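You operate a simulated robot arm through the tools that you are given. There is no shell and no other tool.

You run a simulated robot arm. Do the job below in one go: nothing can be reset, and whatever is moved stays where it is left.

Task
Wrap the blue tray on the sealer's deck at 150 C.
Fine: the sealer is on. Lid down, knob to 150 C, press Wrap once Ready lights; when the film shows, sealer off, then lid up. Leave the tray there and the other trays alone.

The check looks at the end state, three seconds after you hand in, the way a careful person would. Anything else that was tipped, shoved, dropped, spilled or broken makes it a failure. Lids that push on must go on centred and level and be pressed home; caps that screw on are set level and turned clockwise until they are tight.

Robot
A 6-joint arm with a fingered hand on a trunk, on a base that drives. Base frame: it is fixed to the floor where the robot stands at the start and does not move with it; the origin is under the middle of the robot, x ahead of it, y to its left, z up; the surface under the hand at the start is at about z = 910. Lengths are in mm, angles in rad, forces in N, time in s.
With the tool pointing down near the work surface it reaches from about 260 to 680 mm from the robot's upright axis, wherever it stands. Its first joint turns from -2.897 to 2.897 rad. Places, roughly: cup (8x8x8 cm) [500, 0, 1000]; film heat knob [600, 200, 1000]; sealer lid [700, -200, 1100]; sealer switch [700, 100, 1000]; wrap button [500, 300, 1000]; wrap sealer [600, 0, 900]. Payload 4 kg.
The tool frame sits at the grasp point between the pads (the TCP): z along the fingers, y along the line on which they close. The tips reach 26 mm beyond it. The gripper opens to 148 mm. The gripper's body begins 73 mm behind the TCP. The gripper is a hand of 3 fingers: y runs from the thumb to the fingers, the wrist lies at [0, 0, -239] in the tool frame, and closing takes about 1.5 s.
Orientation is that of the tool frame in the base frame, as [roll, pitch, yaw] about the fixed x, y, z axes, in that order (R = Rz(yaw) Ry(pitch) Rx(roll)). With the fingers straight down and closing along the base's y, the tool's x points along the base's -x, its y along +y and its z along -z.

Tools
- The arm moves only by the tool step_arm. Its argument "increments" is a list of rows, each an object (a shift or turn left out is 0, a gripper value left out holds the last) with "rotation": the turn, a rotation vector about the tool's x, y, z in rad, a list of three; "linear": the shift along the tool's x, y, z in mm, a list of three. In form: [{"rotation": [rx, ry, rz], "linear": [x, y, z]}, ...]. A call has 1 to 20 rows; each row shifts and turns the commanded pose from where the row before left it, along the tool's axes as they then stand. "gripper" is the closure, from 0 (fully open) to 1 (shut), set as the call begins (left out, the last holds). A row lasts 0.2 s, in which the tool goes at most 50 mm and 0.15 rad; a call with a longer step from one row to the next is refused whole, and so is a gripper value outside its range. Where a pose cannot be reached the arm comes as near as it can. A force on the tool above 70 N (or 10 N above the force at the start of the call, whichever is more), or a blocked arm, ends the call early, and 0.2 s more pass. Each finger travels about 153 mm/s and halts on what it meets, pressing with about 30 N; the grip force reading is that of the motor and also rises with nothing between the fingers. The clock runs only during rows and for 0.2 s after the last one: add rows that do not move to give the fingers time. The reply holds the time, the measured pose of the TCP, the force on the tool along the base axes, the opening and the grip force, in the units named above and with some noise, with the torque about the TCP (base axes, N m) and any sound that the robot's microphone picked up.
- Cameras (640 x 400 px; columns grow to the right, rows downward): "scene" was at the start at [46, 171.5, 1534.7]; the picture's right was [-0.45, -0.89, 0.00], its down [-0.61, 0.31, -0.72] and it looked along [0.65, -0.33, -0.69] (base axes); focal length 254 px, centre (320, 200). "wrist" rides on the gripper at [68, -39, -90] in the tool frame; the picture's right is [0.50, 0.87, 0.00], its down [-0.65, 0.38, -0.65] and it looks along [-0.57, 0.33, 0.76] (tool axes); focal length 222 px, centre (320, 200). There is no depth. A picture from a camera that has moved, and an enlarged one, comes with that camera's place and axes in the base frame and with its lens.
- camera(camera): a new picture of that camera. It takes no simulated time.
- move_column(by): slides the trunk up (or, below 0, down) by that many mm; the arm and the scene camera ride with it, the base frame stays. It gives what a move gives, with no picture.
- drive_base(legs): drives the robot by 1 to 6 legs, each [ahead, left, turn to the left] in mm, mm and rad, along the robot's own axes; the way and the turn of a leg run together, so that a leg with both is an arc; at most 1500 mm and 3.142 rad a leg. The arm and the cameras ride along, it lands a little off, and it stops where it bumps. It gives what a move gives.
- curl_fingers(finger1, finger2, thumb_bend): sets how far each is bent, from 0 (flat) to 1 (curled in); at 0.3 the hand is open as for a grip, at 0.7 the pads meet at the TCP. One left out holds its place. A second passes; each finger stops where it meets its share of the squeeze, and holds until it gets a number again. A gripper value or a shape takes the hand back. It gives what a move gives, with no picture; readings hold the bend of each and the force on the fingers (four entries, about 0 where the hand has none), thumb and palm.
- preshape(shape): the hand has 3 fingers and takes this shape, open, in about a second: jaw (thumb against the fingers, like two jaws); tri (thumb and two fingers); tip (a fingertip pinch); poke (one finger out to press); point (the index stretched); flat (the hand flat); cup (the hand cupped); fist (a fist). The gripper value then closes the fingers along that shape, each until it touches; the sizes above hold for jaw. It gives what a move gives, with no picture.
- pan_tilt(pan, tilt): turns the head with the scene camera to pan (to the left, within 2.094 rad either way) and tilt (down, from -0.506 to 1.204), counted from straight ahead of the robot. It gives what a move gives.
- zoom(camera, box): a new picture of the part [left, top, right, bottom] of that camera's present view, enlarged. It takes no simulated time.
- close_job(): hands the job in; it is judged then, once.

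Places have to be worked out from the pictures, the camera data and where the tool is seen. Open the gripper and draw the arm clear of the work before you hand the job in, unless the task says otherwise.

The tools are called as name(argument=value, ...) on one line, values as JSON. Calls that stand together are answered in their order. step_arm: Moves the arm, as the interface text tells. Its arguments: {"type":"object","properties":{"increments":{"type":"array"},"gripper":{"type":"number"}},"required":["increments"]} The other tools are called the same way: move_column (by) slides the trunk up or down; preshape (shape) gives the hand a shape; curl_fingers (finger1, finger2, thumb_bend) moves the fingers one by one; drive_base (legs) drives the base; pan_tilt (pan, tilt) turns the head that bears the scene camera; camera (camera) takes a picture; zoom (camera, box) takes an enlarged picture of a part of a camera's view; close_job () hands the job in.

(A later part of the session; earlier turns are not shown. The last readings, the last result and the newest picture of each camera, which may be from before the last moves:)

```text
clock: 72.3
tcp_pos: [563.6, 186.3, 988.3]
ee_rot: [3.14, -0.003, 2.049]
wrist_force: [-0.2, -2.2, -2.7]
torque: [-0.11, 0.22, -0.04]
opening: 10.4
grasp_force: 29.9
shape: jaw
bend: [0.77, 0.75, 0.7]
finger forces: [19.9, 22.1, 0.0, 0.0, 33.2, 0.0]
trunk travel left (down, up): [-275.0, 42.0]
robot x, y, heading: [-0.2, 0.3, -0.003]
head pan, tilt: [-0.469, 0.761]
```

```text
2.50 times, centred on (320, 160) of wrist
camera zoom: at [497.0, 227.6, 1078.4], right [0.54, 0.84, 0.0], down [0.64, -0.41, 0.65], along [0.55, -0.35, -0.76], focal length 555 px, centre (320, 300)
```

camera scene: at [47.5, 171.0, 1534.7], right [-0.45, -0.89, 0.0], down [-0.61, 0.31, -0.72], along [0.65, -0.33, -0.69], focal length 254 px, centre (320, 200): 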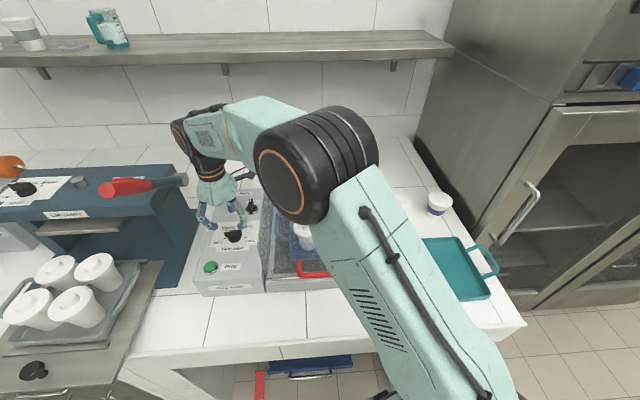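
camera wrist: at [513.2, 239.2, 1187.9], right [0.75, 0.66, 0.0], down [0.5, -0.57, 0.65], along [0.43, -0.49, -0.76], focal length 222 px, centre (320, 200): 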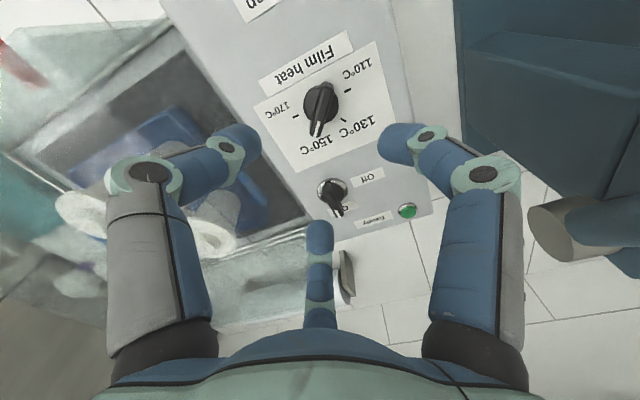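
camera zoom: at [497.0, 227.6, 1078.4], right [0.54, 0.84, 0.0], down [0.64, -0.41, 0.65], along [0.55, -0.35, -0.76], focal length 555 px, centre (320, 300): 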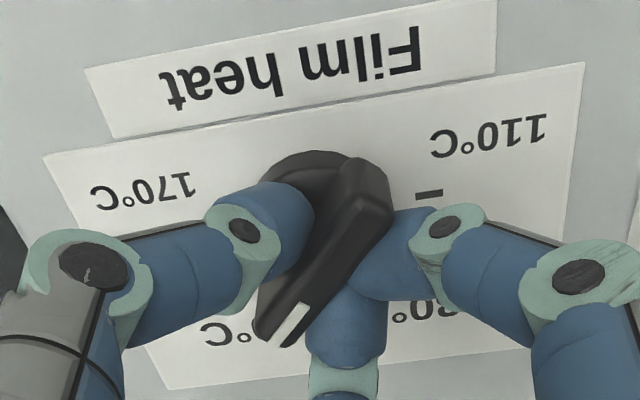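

Gripped. The two views put the overshoot at about 7–10°, so I'll turn back ~9.5° counter-clockwise, release and re-measure.

step_arm(increments=[{"rotation": [0, 0, -0.083]}, {"rotation": [0, 0, -0.083]}, {}])

step_arm(increments=[{}, {}, {}, {}, {}], gripper=0.5)

step_arm(increments=[{"linear": [0, 0, -20]}, {"linear": [0, 0, -30]}, {"linear": [0, 0, -30]}, {"linear": [0, 0, -30]}])

zoom(camera="wrist", box=[280, 60, 360, 150])

zoom(camera="scene", box=[217, 214, 257, 248])

camera(camera="wrist")

```text
clock: 73.1
tcp_pos: [562.1, 184.7, 988.8]
ee_rot: [3.141, -0.003, 2.215]
wrist_force: [-2.5, -0.6, -3.6]
torque: [-0.11, 0.22, -0.03]
opening: 10.2
grasp_force: 30.0
shape: jaw
bend: [0.77, 0.75, 0.7]
finger forces: [20.2, 22.4, 0.1, 0.0, 33.4, 0.0]
trunk travel left (down, up): [-275.0, 42.0]
robot x, y, heading: [0.9, -2.5, -0.007]
head pan, tilt: [-0.469, 0.761]
```

```text
clock: 74.3
tcp_pos: [563.6, 184.8, 990.2]
ee_rot: [3.141, -0.004, 2.215]
wrist_force: [-0.5, 0.1, -1.1]
torque: [-0.01, 0.0, 0.0]
opening: 73.5
grasp_force: 0.0
shape: jaw
bend: [0.36, 0.36, 0.7]
finger forces: [0.1, 0.0, 0.0, 0.0, 0.1, 0.0]
trunk travel left (down, up): [-275.0, 42.0]
robot x, y, heading: [0.8, -4.6, -0.004]
head pan, tilt: [-0.469, 0.761]
```

```text
clock: 75.3
tcp_pos: [562.0, 183.1, 1098.4]
ee_rot: [3.14, -0.003, 2.214]
wrist_force: [0.2, -0.2, 0.5]
torque: [-0.02, 0.0, -0.02]
opening: 73.7
grasp_force: 0.0
shape: jaw
bend: [0.36, 0.36, 0.7]
finger forces: [0.0, 0.0, 0.0, 0.0, 0.0, 0.1]
trunk travel left (down, up): [-275.0, 42.0]
robot x, y, heading: [-0.4, -1.7, -0.002]
head pan, tilt: [-0.469, 0.761]
```

```text
4.44 times, centred on (320, 105) of wrist
camera zoom: at [490.1, 214.0, 1188.2], right [0.39, 0.92, 0.0], down [0.7, -0.3, 0.65], along [0.6, -0.25, -0.76], focal length 987 px, centre (320, 622)
```

zoom: 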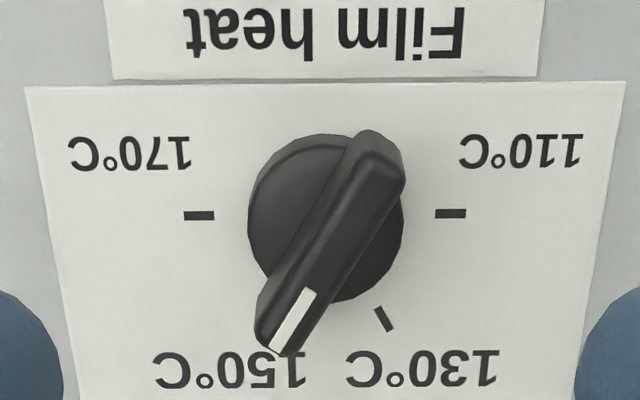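

```text
11.76 times, centred on (237, 231) of scene
camera zoom: at [46.9, 171.0, 1534.7], right [-0.45, -0.89, 0.0], down [-0.61, 0.31, -0.72], along [0.65, -0.33, -0.69], focal length 2994 px, centre (1296, -165)
```

zoom: 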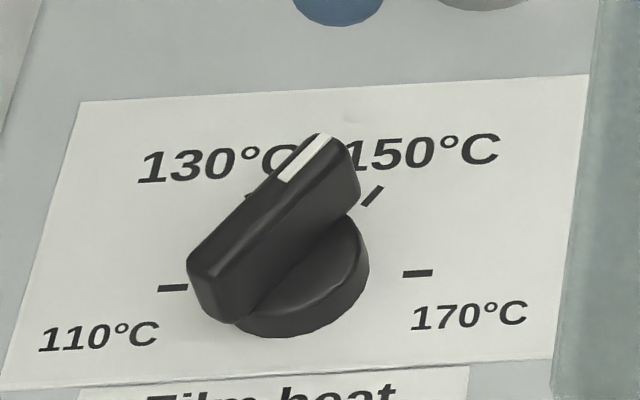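

```text
taken
camera wrist: at [490.1, 214.0, 1188.2], right [0.39, 0.92, 0.0], down [0.7, -0.3, 0.65], along [0.6, -0.25, -0.76], focal length 222 px, centre (320, 200)
```

wrist: 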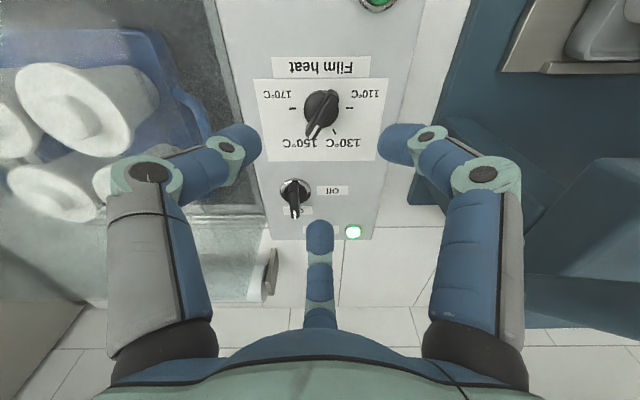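

Pointer now measures within ~2° of the 150 tick, and the Ready lamp is lit again at the new setting. Next I close the hand and go over the Wrap button.

step_arm(increments=[{"linear": [34.5, -3.7, 0]}, {"linear": [34.5, -3.7, 0]}, {"linear": [34.4, -3.8, 0]}, {}, {}, {}], gripper=1.0)

camera(camera="wrist")

camera(camera="scene")

zoom(camera="scene", box=[190, 180, 280, 290])

```text
clock: 76.7
tcp_pos: [490.9, 261.4, 1097.7]
ee_rot: [3.139, -0.004, 2.214]
wrist_force: [-0.6, 0.2, -0.4]
torque: [-0.01, -0.02, -0.01]
opening: 0.0
grasp_force: 30.1
shape: jaw
bend: [0.7, 0.7, 0.7]
finger forces: [0.0, 0.1, 0.0, 0.0, 0.0, 0.1]
trunk travel left (down, up): [-275.0, 42.0]
robot x, y, heading: [0.1, -1.9, -0.001]
head pan, tilt: [-0.469, 0.761]
```

```text
taken
camera wrist: at [419.4, 291.7, 1186.9], right [0.39, 0.92, 0.0], down [0.7, -0.3, 0.65], along [0.6, -0.25, -0.76], focal length 222 px, centre (320, 200)
```

wrist: 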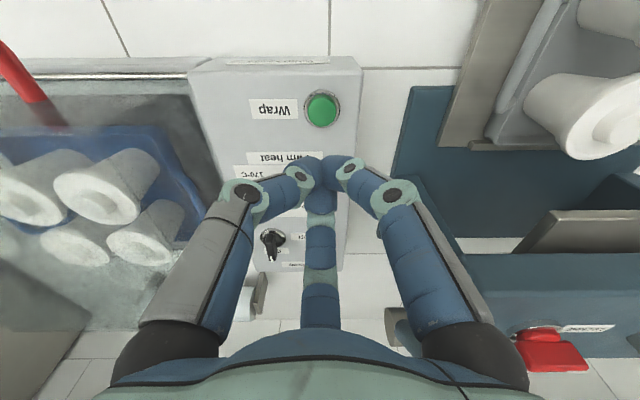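

```text
taken
camera scene: at [47.2, 170.9, 1534.7], right [-0.45, -0.89, 0.0], down [-0.61, 0.31, -0.72], along [0.65, -0.33, -0.69], focal length 254 px, centre (320, 200)
```

scene: 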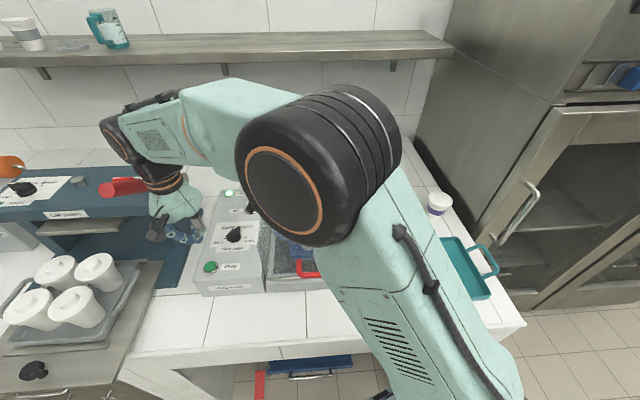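

```text
3.64 times, centred on (235, 235) of scene
camera zoom: at [47.2, 170.9, 1534.7], right [-0.45, -0.89, 0.0], down [-0.61, 0.31, -0.72], along [0.65, -0.33, -0.69], focal length 925 px, centre (629, 73)
```

zoom: 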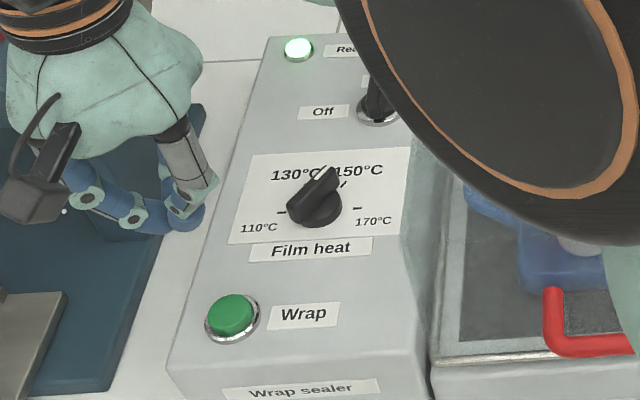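

Ready is lit. Zooming on the button for exact centring under the fingertips.

zoom(camera="wrist", box=[270, 70, 370, 150])

zoom(camera="scene", box=[190, 245, 240, 285])

```text
5.00 times, centred on (320, 110) of wrist
camera zoom: at [419.4, 291.7, 1186.9], right [0.39, 0.92, 0.0], down [0.7, -0.3, 0.65], along [0.6, -0.25, -0.76], focal length 1111 px, centre (320, 650)
```

zoom: 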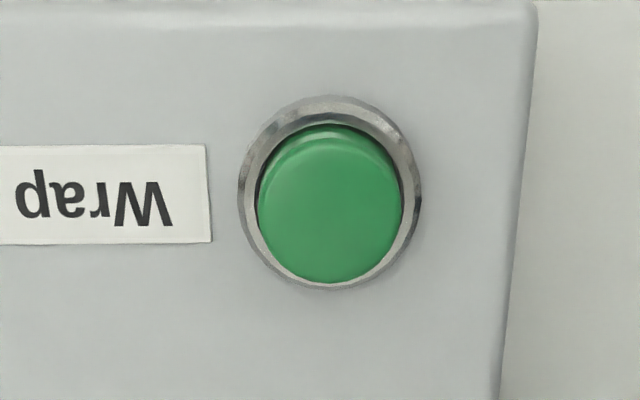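

```text
10.00 times, centred on (215, 265) of scene
camera zoom: at [47.2, 170.9, 1534.7], right [-0.45, -0.89, 0.0], down [-0.61, 0.31, -0.72], along [0.65, -0.33, -0.69], focal length 2545 px, centre (1370, -450)
```

zoom: 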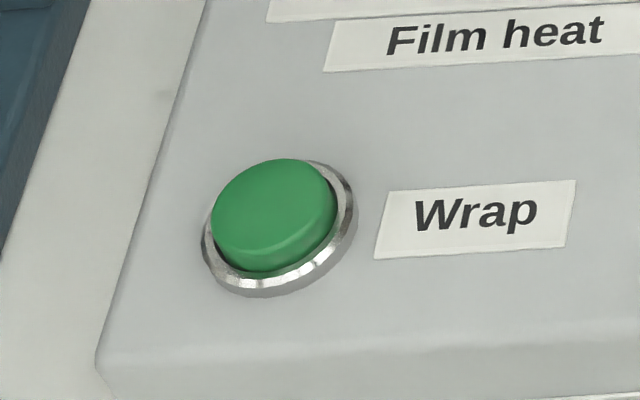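

Button centre is 1.4/2 mm off the finger axis and 29 mm wide. Shifting, then descending to just above it.

step_arm(increments=[{"linear": [1.4, 2.0, 30]}, {"linear": [0, 0, 30]}, {"linear": [0, 0, 25]}, {"linear": [0, 0, 14]}])

zoom(camera="scene", box=[170, 210, 270, 300])

camera(camera="wrist")

```text
clock: 77.7
tcp_pos: [492.6, 263.6, 998.8]
ee_rot: [3.14, -0.002, 2.214]
wrist_force: [0.2, 0.0, 0.0]
torque: [0.05, 0.03, -0.01]
opening: 0.4
grasp_force: 29.8
shape: jaw
bend: [0.7, 0.7, 0.7]
finger forces: [0.0, 0.0, 0.0, 0.1, 0.1, 0.0]
trunk travel left (down, up): [-275.0, 42.0]
robot x, y, heading: [-0.8, -0.6, -0.005]
head pan, tilt: [-0.469, 0.761]
```

```text
4.44 times, centred on (220, 255) of scene
camera zoom: at [47.3, 171.1, 1534.7], right [-0.45, -0.89, 0.0], down [-0.61, 0.31, -0.72], along [0.65, -0.33, -0.69], focal length 1131 px, centre (764, -44)
```

zoom: 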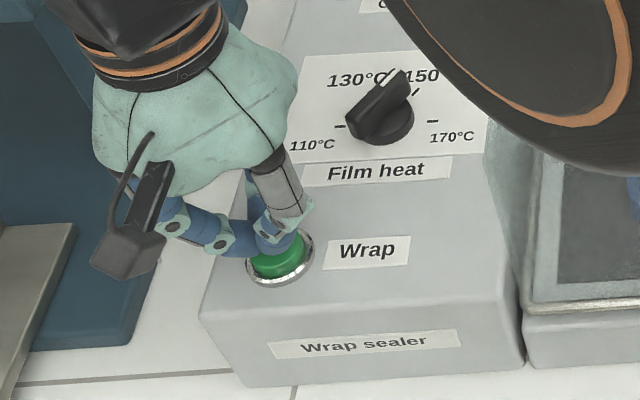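

```text
taken
camera wrist: at [421.4, 294.5, 1088.5], right [0.39, 0.92, 0.0], down [0.7, -0.3, 0.65], along [0.6, -0.25, -0.76], focal length 222 px, centre (320, 200)
```

wrist: 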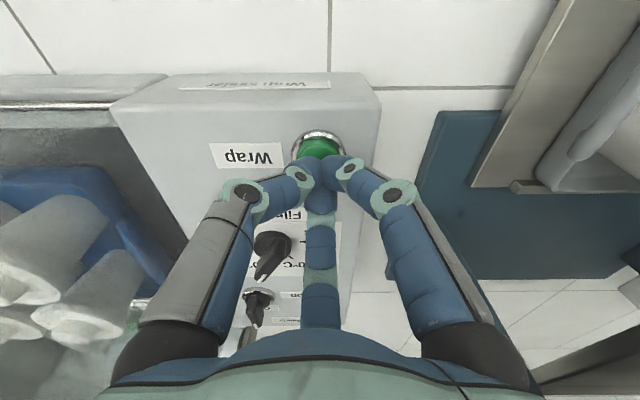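

Tips are right above the button. Pressing down in small steps.

step_arm(increments=[{"linear": [0, 0, 3]}, {"linear": [0, 0, 3]}, {"linear": [0, 0, 3]}])

zoom(camera="scene", box=[170, 180, 290, 300])

```text
clock: 78.5
tcp_pos: [490.7, 264.7, 991.3]
ee_rot: [3.138, -0.003, 2.215]
wrist_force: [-0.9, 0.9, 3.0]
torque: [0.02, 0.03, -0.03]
opening: 0.0
grasp_force: 29.4
shape: jaw
bend: [0.7, 0.7, 0.7]
finger forces: [0.1, 0.0, 0.0, 0.0, 0.1, 0.1]
trunk travel left (down, up): [-275.0, 42.0]
robot x, y, heading: [1.6, -0.1, -0.008]
head pan, tilt: [-0.469, 0.761]
```

```text
3.33 times, centred on (230, 240) of scene
camera zoom: at [46.7, 171.0, 1534.8], right [-0.45, -0.89, 0.0], down [-0.61, 0.31, -0.72], along [0.65, -0.33, -0.69], focal length 848 px, centre (620, 67)
```

zoom: 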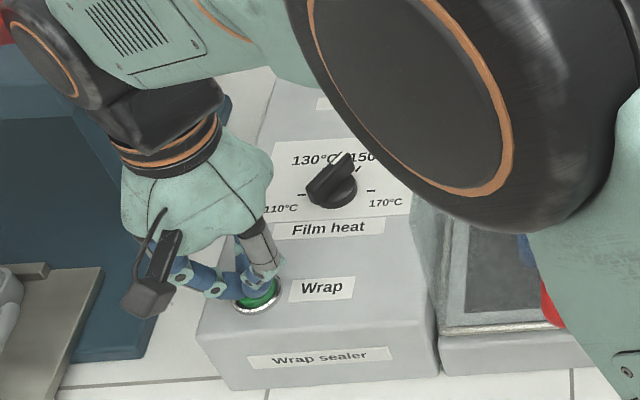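

Contact starts (3 N). Pressing 4 mm more.

step_arm(increments=[{"linear": [0, 0, 2]}, {"linear": [0, 0, 2]}])

```text
clock: 79.1
tcp_pos: [491.2, 264.9, 988.4]
ee_rot: [3.138, -0.002, 2.216]
wrist_force: [0.4, 1.4, 11.5]
torque: [0.03, -0.04, 0.04]
opening: 0.0
grasp_force: 30.1
shape: jaw
bend: [0.7, 0.7, 0.7]
finger forces: [0.0, 0.0, 0.0, 0.0, 0.1, 0.0]
trunk travel left (down, up): [-275.0, 42.0]
robot x, y, heading: [0.1, -3.5, -0.002]
head pan, tilt: [-0.469, 0.761]
heard: click
```

A click was heard: the button registered. Lifting off and moving the hand clear to watch for the film.

step_arm(increments=[{"linear": [0, 0, -10]}, {"linear": [0, 0, -25]}, {"linear": [0, 0, -30]}, {"linear": [0, 0, -30]}])

camera(camera="wrist")

camera(camera="scene")

```text
clock: 80.1
tcp_pos: [490.9, 266.5, 1082.9]
ee_rot: [3.14, -0.005, 2.216]
wrist_force: [-0.2, -0.5, -0.7]
torque: [0.03, 0.0, 0.0]
opening: 0.0
grasp_force: 29.5
shape: jaw
bend: [0.7, 0.7, 0.7]
finger forces: [0.0, 0.1, 0.1, 0.0, 0.1, 0.1]
trunk travel left (down, up): [-275.0, 42.0]
robot x, y, heading: [1.3, 1.5, -0.004]
head pan, tilt: [-0.469, 0.761]
```

```text
taken
camera wrist: at [418.4, 296.9, 1172.0], right [0.39, 0.92, 0.0], down [0.7, -0.3, 0.65], along [0.6, -0.25, -0.76], focal length 222 px, centre (320, 200)
```

wrist: 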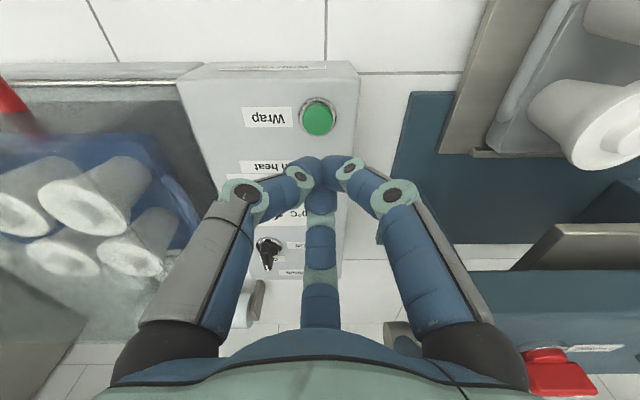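

```text
taken
camera scene: at [46.7, 170.8, 1534.8], right [-0.45, -0.89, 0.0], down [-0.61, 0.31, -0.72], along [0.65, -0.33, -0.69], focal length 254 px, centre (320, 200)
```

scene: 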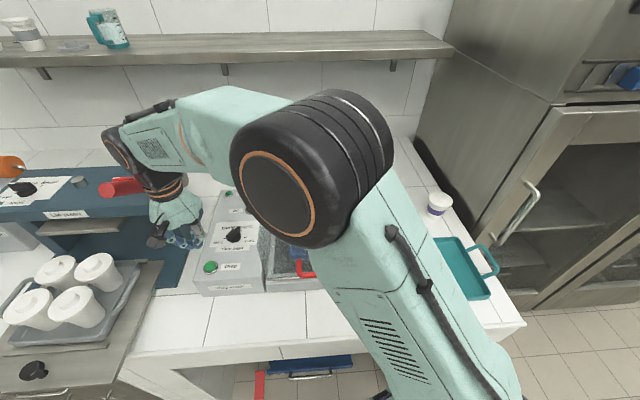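

While the film cycle runs, I'll raise a bit and bring the hand over the On/Off switch, turning it toward the orientation needed there.

step_arm(increments=[{"linear": [0, 0, -45]}, {"linear": [-44.4, 6.4, 0]}, {"linear": [-44.4, 6.4, 0]}, {"linear": [-44.4, 6.4, 0]}, {"linear": [-44.4, 6.4, 0]}, {"linear": [-44.4, 6.4, 0]}, {"rotation": [0, 0, 0.133]}, {"rotation": [0, 0, 0.133]}, {"rotation": [0, 0, 0.133]}, {"rotation": [0, 0, 0.133]}])

camera(camera="wrist")

camera(camera="scene")

```text
clock: 82.3
tcp_pos: [650.4, 103.4, 1126.6]
ee_rot: [3.141, -0.003, 1.681]
wrist_force: [-0.7, -0.1, -0.2]
torque: [0.02, 0.0, 0.01]
opening: 0.0
grasp_force: 30.1
shape: jaw
bend: [0.7, 0.7, 0.7]
finger forces: [0.0, 0.0, 0.1, 0.0, 0.0, 0.0]
trunk travel left (down, up): [-275.0, 42.0]
robot x, y, heading: [-1.3, 2.7, -0.001]
head pan, tilt: [-0.469, 0.761]
```

```text
taken
camera wrist: at [603.8, 167.2, 1215.3], right [0.81, 0.59, 0.0], down [0.45, -0.61, 0.65], along [0.39, -0.52, -0.76], focal length 222 px, centre (320, 200)
```

wrist: 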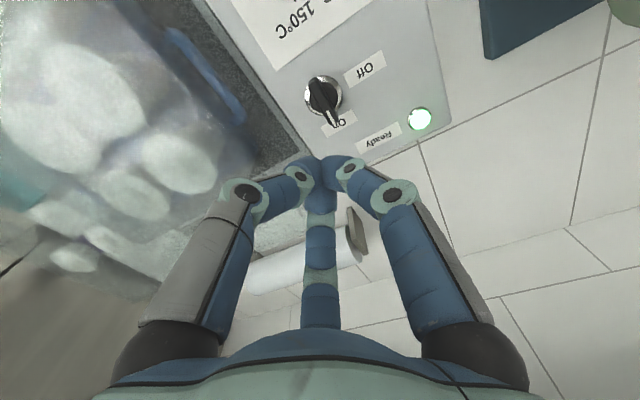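

```text
taken
camera scene: at [47.2, 170.9, 1534.7], right [-0.45, -0.89, 0.0], down [-0.61, 0.31, -0.72], along [0.65, -0.33, -0.69], focal length 254 px, centre (320, 200)
```

scene: 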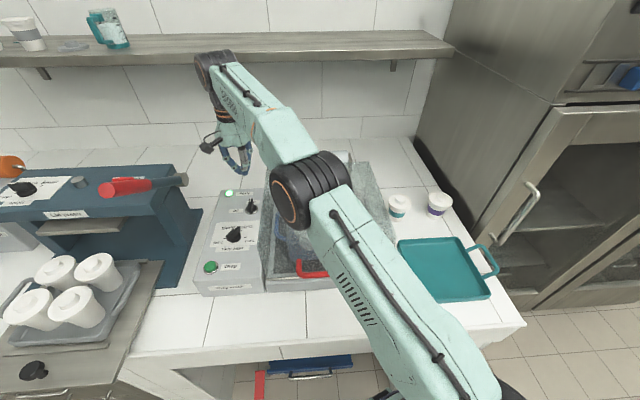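

Zooming at the tray through the lid to see whether the film shows yet, and on the switch.

zoom(camera="scene", box=[255, 150, 395, 300])

zoom(camera="wrist", box=[0, 0, 280, 200])

zoom(camera="wrist", box=[270, 50, 450, 170])

```text
2.67 times, centred on (325, 225) of scene
camera zoom: at [47.2, 170.9, 1534.7], right [-0.45, -0.89, 0.0], down [-0.61, 0.31, -0.72], along [0.65, -0.33, -0.69], focal length 679 px, centre (307, 133)
```

zoom: 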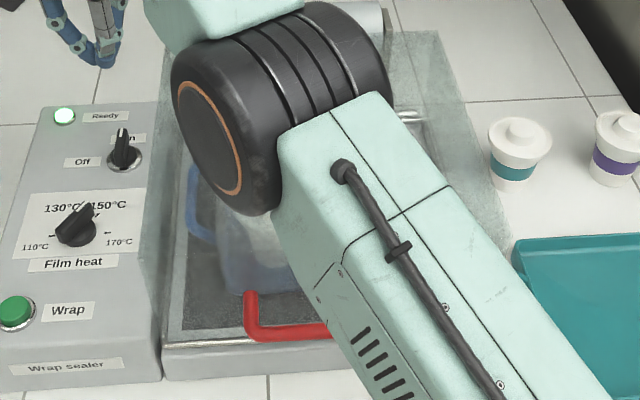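

```text
2.00 times, centred on (140, 100) of wrist
camera zoom: at [603.8, 167.2, 1215.3], right [0.81, 0.59, 0.0], down [0.45, -0.61, 0.65], along [0.39, -0.52, -0.76], focal length 444 px, centre (680, 400)
```

zoom: 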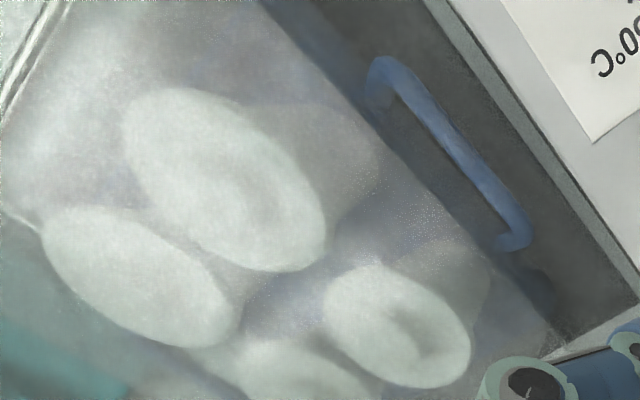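

```text
3.33 times, centred on (360, 110) of wrist
camera zoom: at [603.8, 167.2, 1215.3], right [0.81, 0.59, 0.0], down [0.45, -0.61, 0.65], along [0.39, -0.52, -0.76], focal length 740 px, centre (187, 500)
```

zoom: 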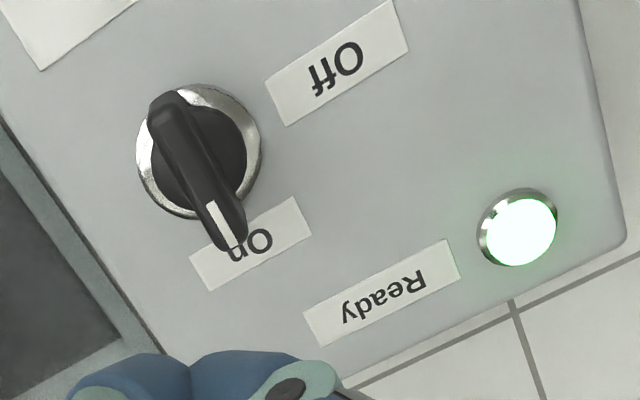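

A milky film now covers the tray and cups, so the wrap cycle has run. For Off, the pointer must swing 90° counter-clockwise (to the left); with the lid only ~55 mm away I'll push the bar's near end rightwards with the closed fingertips instead of gripping. First I move beside the near end and descend partway.

step_arm(increments=[{"linear": [32.6, 0, 0]}, {"linear": [0, 0, 35]}, {"linear": [0, 0, 35]}])

camera(camera="wrist")

zoom(camera="scene", box=[180, 130, 300, 240])

```text
clock: 83.1
tcp_pos: [650.5, 135.2, 1055.7]
ee_rot: [3.142, -0.003, 1.682]
wrist_force: [-0.3, 1.1, -0.1]
torque: [0.0, -0.02, 0.04]
opening: 0.0
grasp_force: 29.6
shape: jaw
bend: [0.7, 0.7, 0.7]
finger forces: [0.0, 0.1, 0.1, 0.0, 0.0, 0.0]
trunk travel left (down, up): [-275.0, 42.0]
robot x, y, heading: [2.5, -3.8, -0.005]
head pan, tilt: [-0.469, 0.761]
```

```text
taken
camera wrist: at [603.6, 197.8, 1145.1], right [0.8, 0.59, 0.0], down [0.45, -0.61, 0.65], along [0.39, -0.52, -0.76], focal length 222 px, centre (320, 200)
```

wrist: 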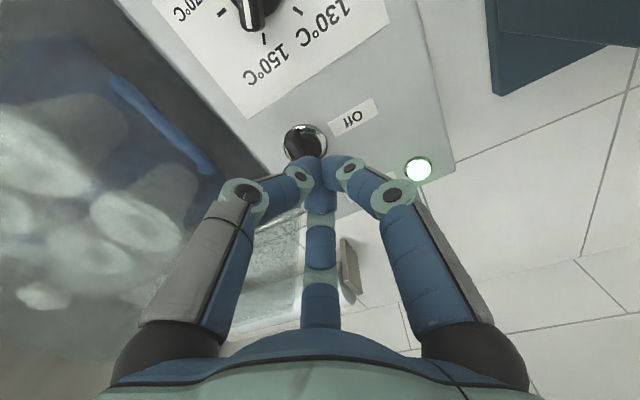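

```text
3.64 times, centred on (240, 185) of scene
camera zoom: at [47.6, 171.5, 1534.7], right [-0.45, -0.89, 0.0], down [-0.61, 0.31, -0.72], along [0.65, -0.33, -0.69], focal length 925 px, centre (611, 254)
```

zoom: 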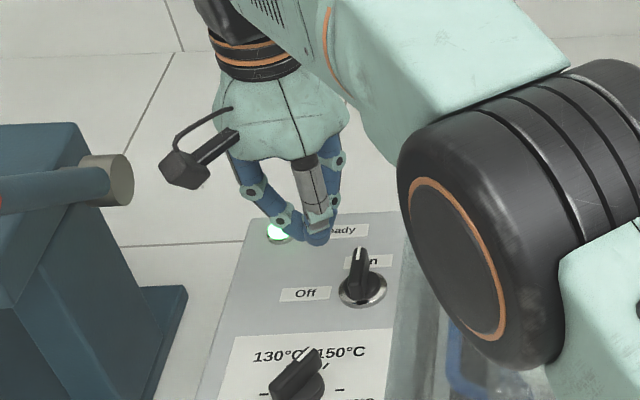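

The hand is ~22 mm left of the switch axis, and the elbow still clears the lid. Descending beside the switch bar's near end.

step_arm(increments=[{"linear": [2.0, -3.5, 15]}, {"linear": [0, 0, 18]}, {"linear": [0, 0, 18]}, {"linear": [0, 0, 11]}])

camera(camera="wrist")

camera(camera="scene")

zoom(camera="scene", box=[210, 170, 290, 230])

```text
clock: 84.1
tcp_pos: [644.7, 138.4, 994.5]
ee_rot: [-3.142, -0.005, 1.682]
wrist_force: [0.2, -0.1, -0.3]
torque: [0.01, -0.02, -0.02]
opening: 0.0
grasp_force: 29.6
shape: jaw
bend: [0.7, 0.7, 0.7]
finger forces: [0.1, 0.1, 0.1, 0.0, 0.0, 0.0]
trunk travel left (down, up): [-275.0, 42.0]
robot x, y, heading: [-3.5, -1.3, -0.004]
head pan, tilt: [-0.469, 0.761]
```

```text
taken
camera wrist: at [598.5, 201.1, 1084.8], right [0.81, 0.59, 0.0], down [0.45, -0.61, 0.65], along [0.39, -0.52, -0.76], focal length 222 px, centre (320, 200)
```

wrist: 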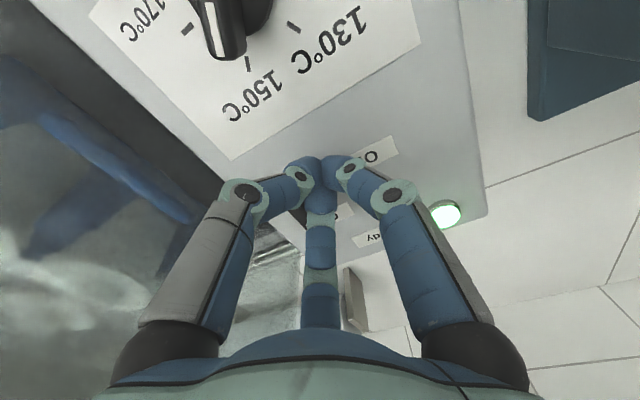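

```text
taken
camera scene: at [47.3, 171.0, 1534.7], right [-0.45, -0.89, 0.0], down [-0.61, 0.31, -0.72], along [0.65, -0.33, -0.69], focal length 254 px, centre (320, 200)
```

scene: 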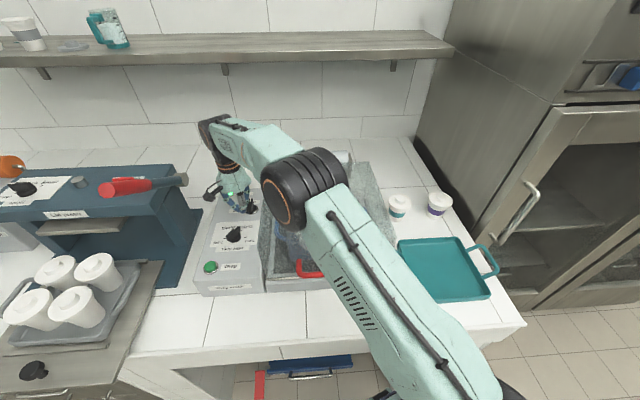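

```text
6.67 times, centred on (250, 200) of scene
camera zoom: at [47.3, 171.0, 1534.7], right [-0.45, -0.89, 0.0], down [-0.61, 0.31, -0.72], along [0.65, -0.33, -0.69], focal length 1696 px, centre (787, 200)
```

zoom: 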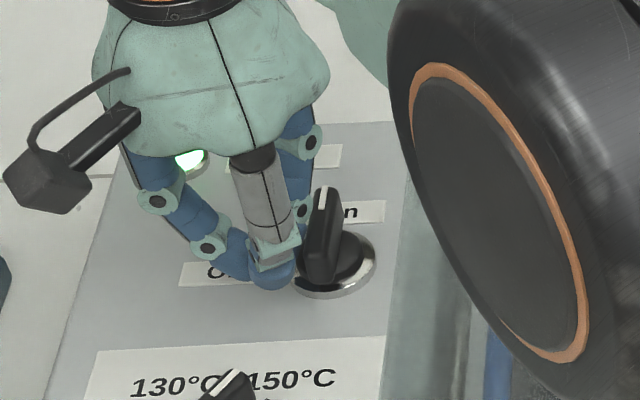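

The closed tips stand just left of the bar's near end, at bar height, elbow well above the lid. Pushing it rightwards along the arc, first ~30°.

step_arm(increments=[{"linear": [-3.5, -1.65, 0]}, {"linear": [-3.5, -1.65, 0]}, {"linear": [-3.15, -4.6, 0]}, {"linear": [-3.15, -4.6, 0]}])

zoom(camera="scene", box=[210, 170, 290, 230])

zoom(camera="wrist", box=[220, 100, 480, 300])

```text
clock: 85.1
tcp_pos: [633.0, 123.5, 993.2]
ee_rot: [-3.14, 0.0, 1.682]
wrist_force: [0.5, 0.0, 0.5]
torque: [-0.01, 0.0, -0.01]
opening: 0.0
grasp_force: 29.5
shape: jaw
bend: [0.7, 0.7, 0.74]
finger forces: [0.0, 0.0, 0.0, 0.0, 0.1, 0.0]
trunk travel left (down, up): [-275.0, 42.0]
robot x, y, heading: [-0.7, 1.4, -0.004]
head pan, tilt: [-0.469, 0.761]
```

```text
6.67 times, centred on (250, 200) of scene
camera zoom: at [47.1, 170.8, 1534.7], right [-0.45, -0.89, 0.0], down [-0.61, 0.31, -0.72], along [0.65, -0.33, -0.69], focal length 1696 px, centre (787, 200)
```

zoom: 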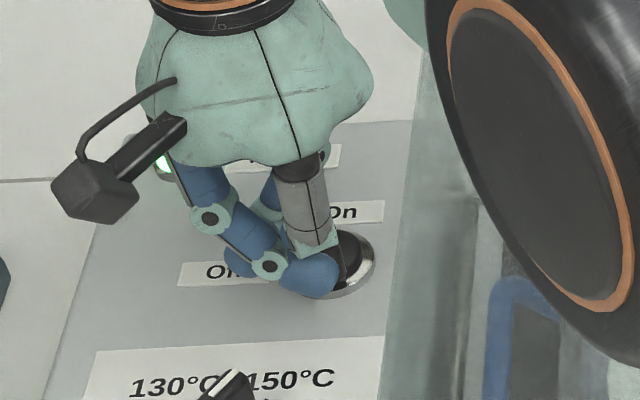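

```text
2.00 times, centred on (350, 200) of wrist
camera zoom: at [586.1, 185.8, 1083.3], right [0.81, 0.59, 0.0], down [0.45, -0.61, 0.65], along [0.39, -0.52, -0.76], focal length 444 px, centre (260, 200)
```

zoom: 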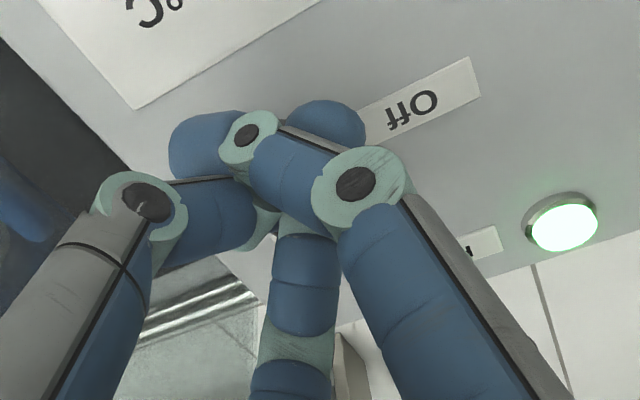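

The "On" label is now uncovered, so the bar is rotating. Continuing the push.

step_arm(increments=[{"linear": [-3.4, -1.8, 0]}, {"linear": [-3.4, -1.8, 0]}, {"linear": [-3.4, -1.7, 0]}])

zoom(camera="scene", box=[210, 170, 290, 230])

zoom(camera="wrist", box=[220, 100, 480, 300])

```text
clock: 85.9
tcp_pos: [628.9, 114.3, 995.4]
ee_rot: [3.141, -0.004, 1.681]
wrist_force: [-0.7, 7.6, 1.5]
torque: [0.1, -0.02, 0.1]
opening: 0.2
grasp_force: 30.3
shape: jaw
bend: [0.7, 0.7, 0.74]
finger forces: [0.0, 0.0, 0.1, 0.0, 0.1, 0.0]
trunk travel left (down, up): [-275.0, 42.0]
robot x, y, heading: [2.5, -1.6, -0.007]
head pan, tilt: [-0.469, 0.761]
```

```text
6.67 times, centred on (250, 200) of scene
camera zoom: at [46.7, 172.0, 1534.6], right [-0.45, -0.89, 0.0], down [-0.61, 0.31, -0.72], along [0.65, -0.33, -0.69], focal length 1696 px, centre (787, 200)
```

zoom: 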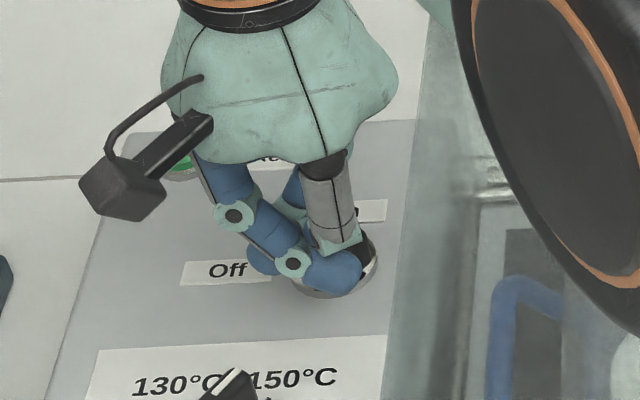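

```text
2.00 times, centred on (350, 200) of wrist
camera zoom: at [581.7, 177.4, 1084.1], right [0.8, 0.59, 0.0], down [0.45, -0.61, 0.65], along [0.39, -0.52, -0.76], focal length 444 px, centre (260, 200)
```

zoom: 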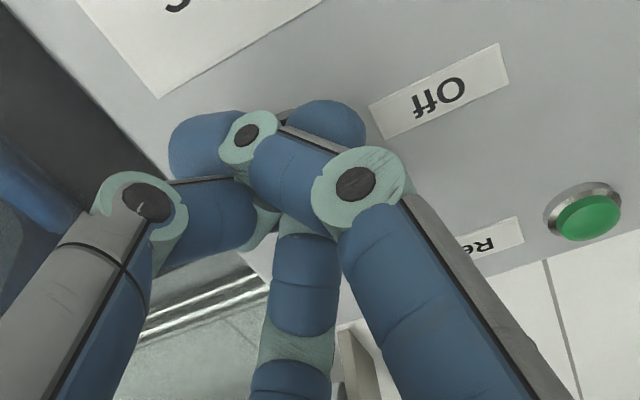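

The Ready lamp went dark, so the switch has tripped off. I'll finish the swing so the pointer sits properly at Off.

step_arm(increments=[{"linear": [-4.3, -0.4, 0]}, {"linear": [-4.3, 0.6, 0]}, {"linear": [-4.3, 1.6, 0]}])

zoom(camera="scene", box=[210, 170, 290, 230])

zoom(camera="wrist", box=[220, 100, 480, 300])

```text
clock: 86.7
tcp_pos: [626.4, 105.6, 993.9]
ee_rot: [3.14, -0.004, 1.684]
wrist_force: [-17.2, 22.3, 8.7]
torque: [0.26, 0.06, 0.37]
opening: 0.0
grasp_force: 30.2
shape: jaw
bend: [0.7, 0.7, 0.74]
finger forces: [0.0, 0.0, 0.0, 0.0, 37.5, 0.1]
trunk travel left (down, up): [-275.0, 42.0]
robot x, y, heading: [-3.5, -2.9, -0.003]
head pan, tilt: [-0.469, 0.761]
```

```text
6.67 times, centred on (250, 200) of scene
camera zoom: at [43.3, 174.5, 1534.5], right [-0.45, -0.89, 0.0], down [-0.61, 0.31, -0.73], along [0.65, -0.33, -0.69], focal length 1696 px, centre (787, 200)
```

zoom: 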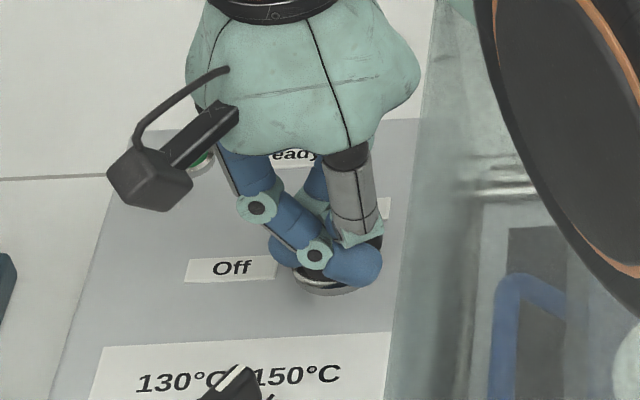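

```text
2.00 times, centred on (350, 200) of wrist
camera zoom: at [581.3, 169.4, 1084.1], right [0.8, 0.6, 0.0], down [0.45, -0.61, 0.65], along [0.39, -0.52, -0.76], focal length 444 px, centre (260, 200)
```

zoom: 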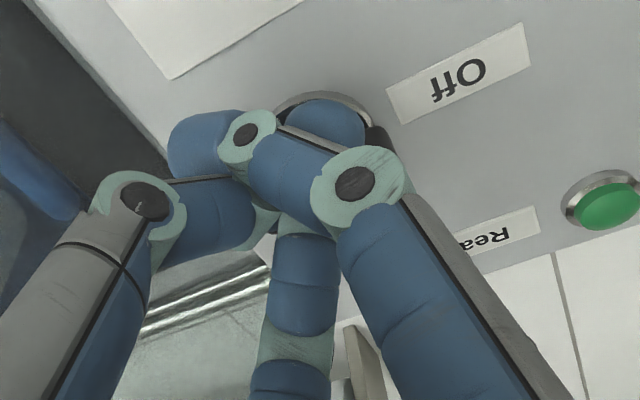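

Resistance rose to ~29 N, suggesting the stop at Off. Backing off toward the robot and rising to verify.

step_arm(increments=[{"linear": [5.0, -4.0, 0]}, {"linear": [4.0, -6.0, 0]}, {"linear": [0, 0, -25]}, {"linear": [0, 0, -35]}, {"linear": [0, 0, -35]}, {"linear": [0, 0, -35]}])

camera(camera="wrist")

zoom(camera="scene", box=[200, 170, 290, 290])

```text
clock: 88.1
tcp_pos: [620.9, 107.5, 1124.3]
ee_rot: [-3.141, -0.004, 1.684]
wrist_force: [0.2, 0.3, 0.5]
torque: [0.02, -0.02, 0.0]
opening: 0.0
grasp_force: 29.8
shape: jaw
bend: [0.7, 0.7, 0.74]
finger forces: [0.1, 0.0, 0.0, 0.1, 0.1, 0.0]
trunk travel left (down, up): [-275.0, 42.0]
robot x, y, heading: [4.7, 0.3, 0.005]
head pan, tilt: [-0.469, 0.761]
```

```text
taken
camera wrist: at [575.5, 171.3, 1214.4], right [0.81, 0.59, 0.0], down [0.45, -0.61, 0.65], along [0.39, -0.52, -0.76], focal length 222 px, centre (320, 200)
```

wrist: 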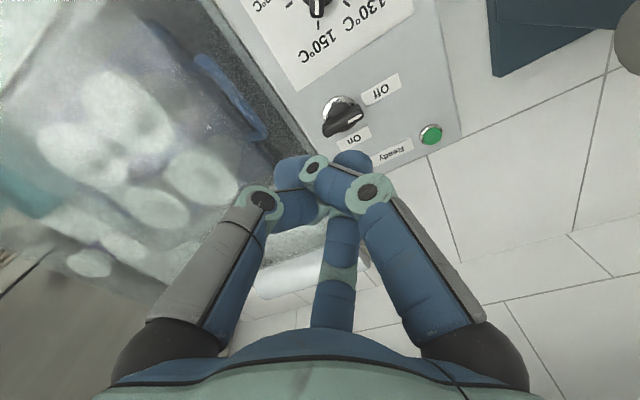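

```text
3.33 times, centred on (245, 230) of scene
camera zoom: at [46.9, 171.0, 1534.7], right [-0.45, -0.89, 0.0], down [-0.61, 0.31, -0.72], along [0.65, -0.33, -0.69], focal length 848 px, centre (570, 100)
```

zoom: 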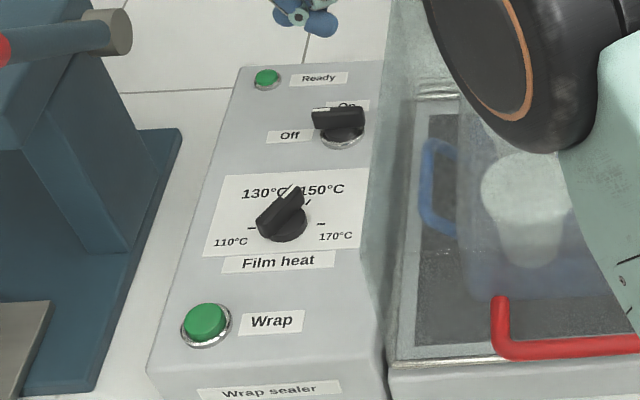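

The switch points left to Off, the lamp is dark, and a translucent film block clearly surrounds the tray. Checking the switch angle closely.

zoom(camera="wrist", box=[300, 70, 420, 170])

zoom(camera="scene", box=[225, 185, 275, 245])

```text
4.00 times, centred on (360, 120) of wrist
camera zoom: at [575.5, 171.3, 1214.4], right [0.81, 0.59, 0.0], down [0.45, -0.61, 0.65], along [0.39, -0.52, -0.76], focal length 888 px, centre (160, 520)
```

zoom: 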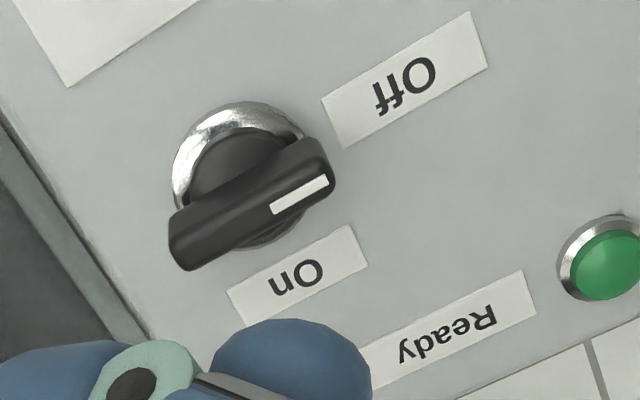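

```text
6.67 times, centred on (250, 215) of scene
camera zoom: at [46.9, 171.0, 1534.7], right [-0.45, -0.89, 0.0], down [-0.61, 0.31, -0.72], along [0.65, -0.33, -0.69], focal length 1696 px, centre (787, 100)
```

zoom: 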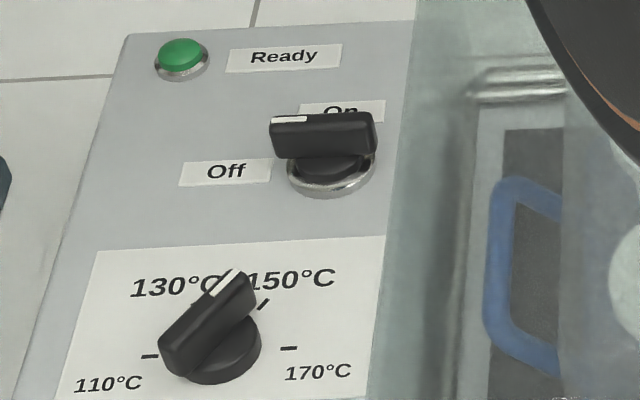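

Switch is exactly at Off. Now for the lid: I'll raise, bring the hand back in front of/above the closed lid's handle, and turn it to the same orientation I used for lowering.

step_arm(increments=[{"linear": [0, 0, -38]}, {"linear": [0, 0, -38]}, {"linear": [-7.7, -47.2, 0]}, {"linear": [-7.7, -47.2, 0]}, {"linear": [-7.7, -47.2, 0]}, {"linear": [-7.7, -47.2, 0]}, {"linear": [-7.7, -47.2, 0]}, {"linear": [-7.7, -47.2, 0]}], gripper=0.6)

step_arm(increments=[{"rotation": [0, 0, -0.1436]}, {"rotation": [0, 0, -0.1436]}, {"rotation": [0, 0, -0.1436]}, {"rotation": [0, 0, -0.1436]}, {"rotation": [0, 0, -0.1436]}, {"rotation": [0, 0, -0.1436]}, {"rotation": [0, 0, -0.1436]}, {"rotation": [0, 0, -0.1436]}, {"rotation": [0, 0, -0.1436]}, {"rotation": [0, 0, -0.1436]}, {"rotation": [0, 0, -0.1436]}, {"rotation": [0.0443, -0.0752, 0]}, {"rotation": [0.0443, -0.0752, 0]}])

camera(camera="scene")

camera(camera="wrist")

```text
clock: 89.9
tcp_pos: [336.1, 26.2, 1200.5]
ee_rot: [3.14, -0.004, 1.683]
wrist_force: [0.7, 0.1, -0.4]
torque: [-0.01, -0.03, 0.04]
opening: 58.7
grasp_force: 0.1
shape: jaw
bend: [0.77, 0.77, 0.7]
finger forces: [0.0, 0.2, 0.0, 0.1, 0.0, 0.1]
out of reach, approached as far as the arm can: row 2
trunk travel left (down, up): [-275.0, 42.0]
robot x, y, heading: [-2.2, -2.3, -0.001]
head pan, tilt: [-0.469, 0.761]
```

```text
clock: 92.7
tcp_pos: [341.3, 29.8, 1197.6]
ee_rot: [-3.054, 0.152, -3.013]
wrist_force: [-0.4, 0.5, 0.2]
torque: [-0.06, 0.01, 0.01]
opening: 58.8
grasp_force: 0.1
shape: jaw
bend: [0.77, 0.77, 0.7]
finger forces: [0.0, 0.2, 0.0, 0.0, 0.0, 0.0]
trunk travel left (down, up): [-275.0, 42.0]
robot x, y, heading: [0.5, -1.4, -0.002]
head pan, tilt: [-0.469, 0.761]
```

```text
taken
camera scene: at [46.7, 170.9, 1534.7], right [-0.45, -0.89, 0.0], down [-0.61, 0.31, -0.72], along [0.65, -0.33, -0.69], focal length 254 px, centre (320, 200)
```

scene: 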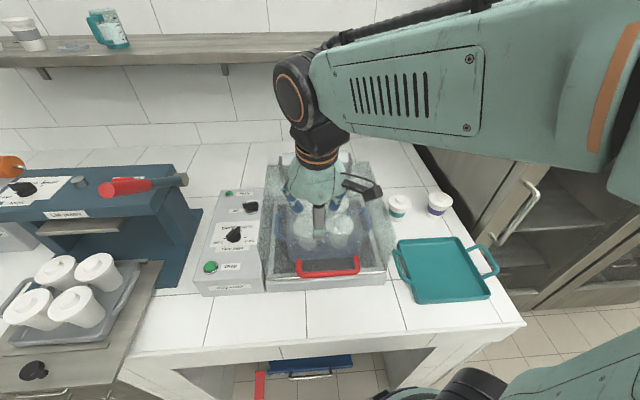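

```text
taken
camera wrist: at [263.9, -10.9, 1279.0], right [-0.59, 0.79, -0.15], down [0.49, 0.5, 0.71], along [0.64, 0.34, -0.69], focal length 222 px, centre (320, 200)
```

wrist: 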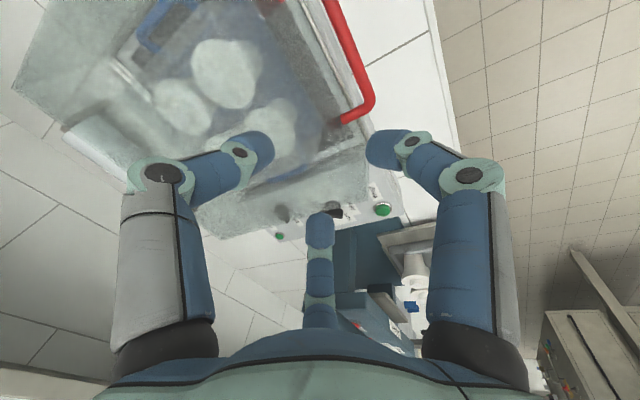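

The film shows clearly. Zooming on the handle from both cameras to triangulate it in the closed position.

zoom(camera="scene", box=[280, 230, 380, 300])

zoom(camera="wrist", box=[290, 0, 430, 150])

zoom(camera="scene", box=[250, 150, 410, 300])

```text
5.71 times, centred on (330, 265) of scene
camera zoom: at [46.7, 170.9, 1534.7], right [-0.45, -0.89, 0.0], down [-0.61, 0.31, -0.72], along [0.65, -0.33, -0.69], focal length 1454 px, centre (263, -171)
```

zoom: 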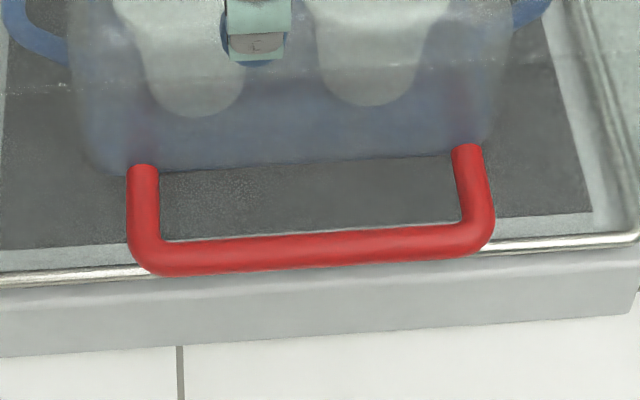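

```text
2.67 times, centred on (360, 75) of wrist
camera zoom: at [263.9, -10.9, 1279.0], right [-0.59, 0.79, -0.15], down [0.49, 0.5, 0.71], along [0.64, 0.34, -0.69], focal length 592 px, centre (213, 533)
```

zoom: 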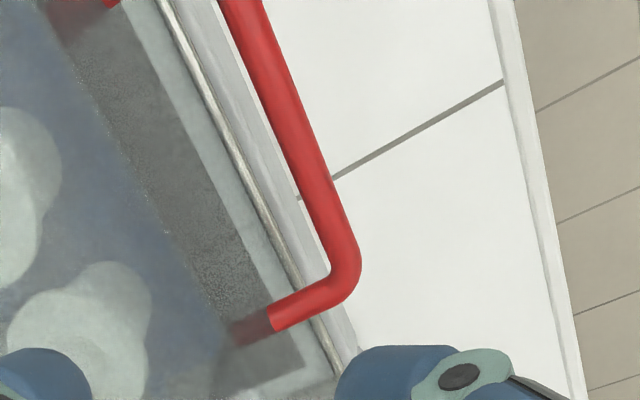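

```text
2.67 times, centred on (330, 225) of scene
camera zoom: at [46.7, 170.9, 1534.7], right [-0.45, -0.89, 0.0], down [-0.61, 0.31, -0.72], along [0.65, -0.33, -0.69], focal length 679 px, centre (293, 133)
```

zoom: 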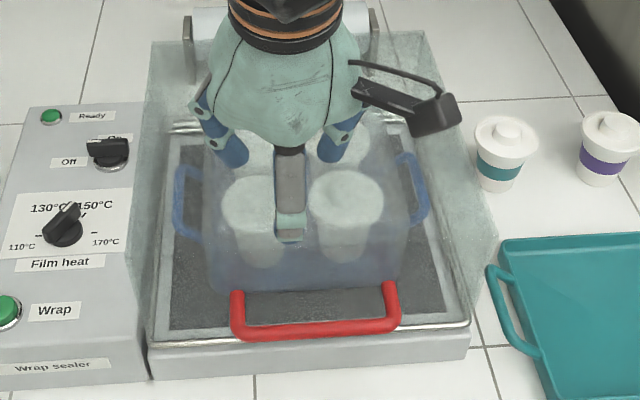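

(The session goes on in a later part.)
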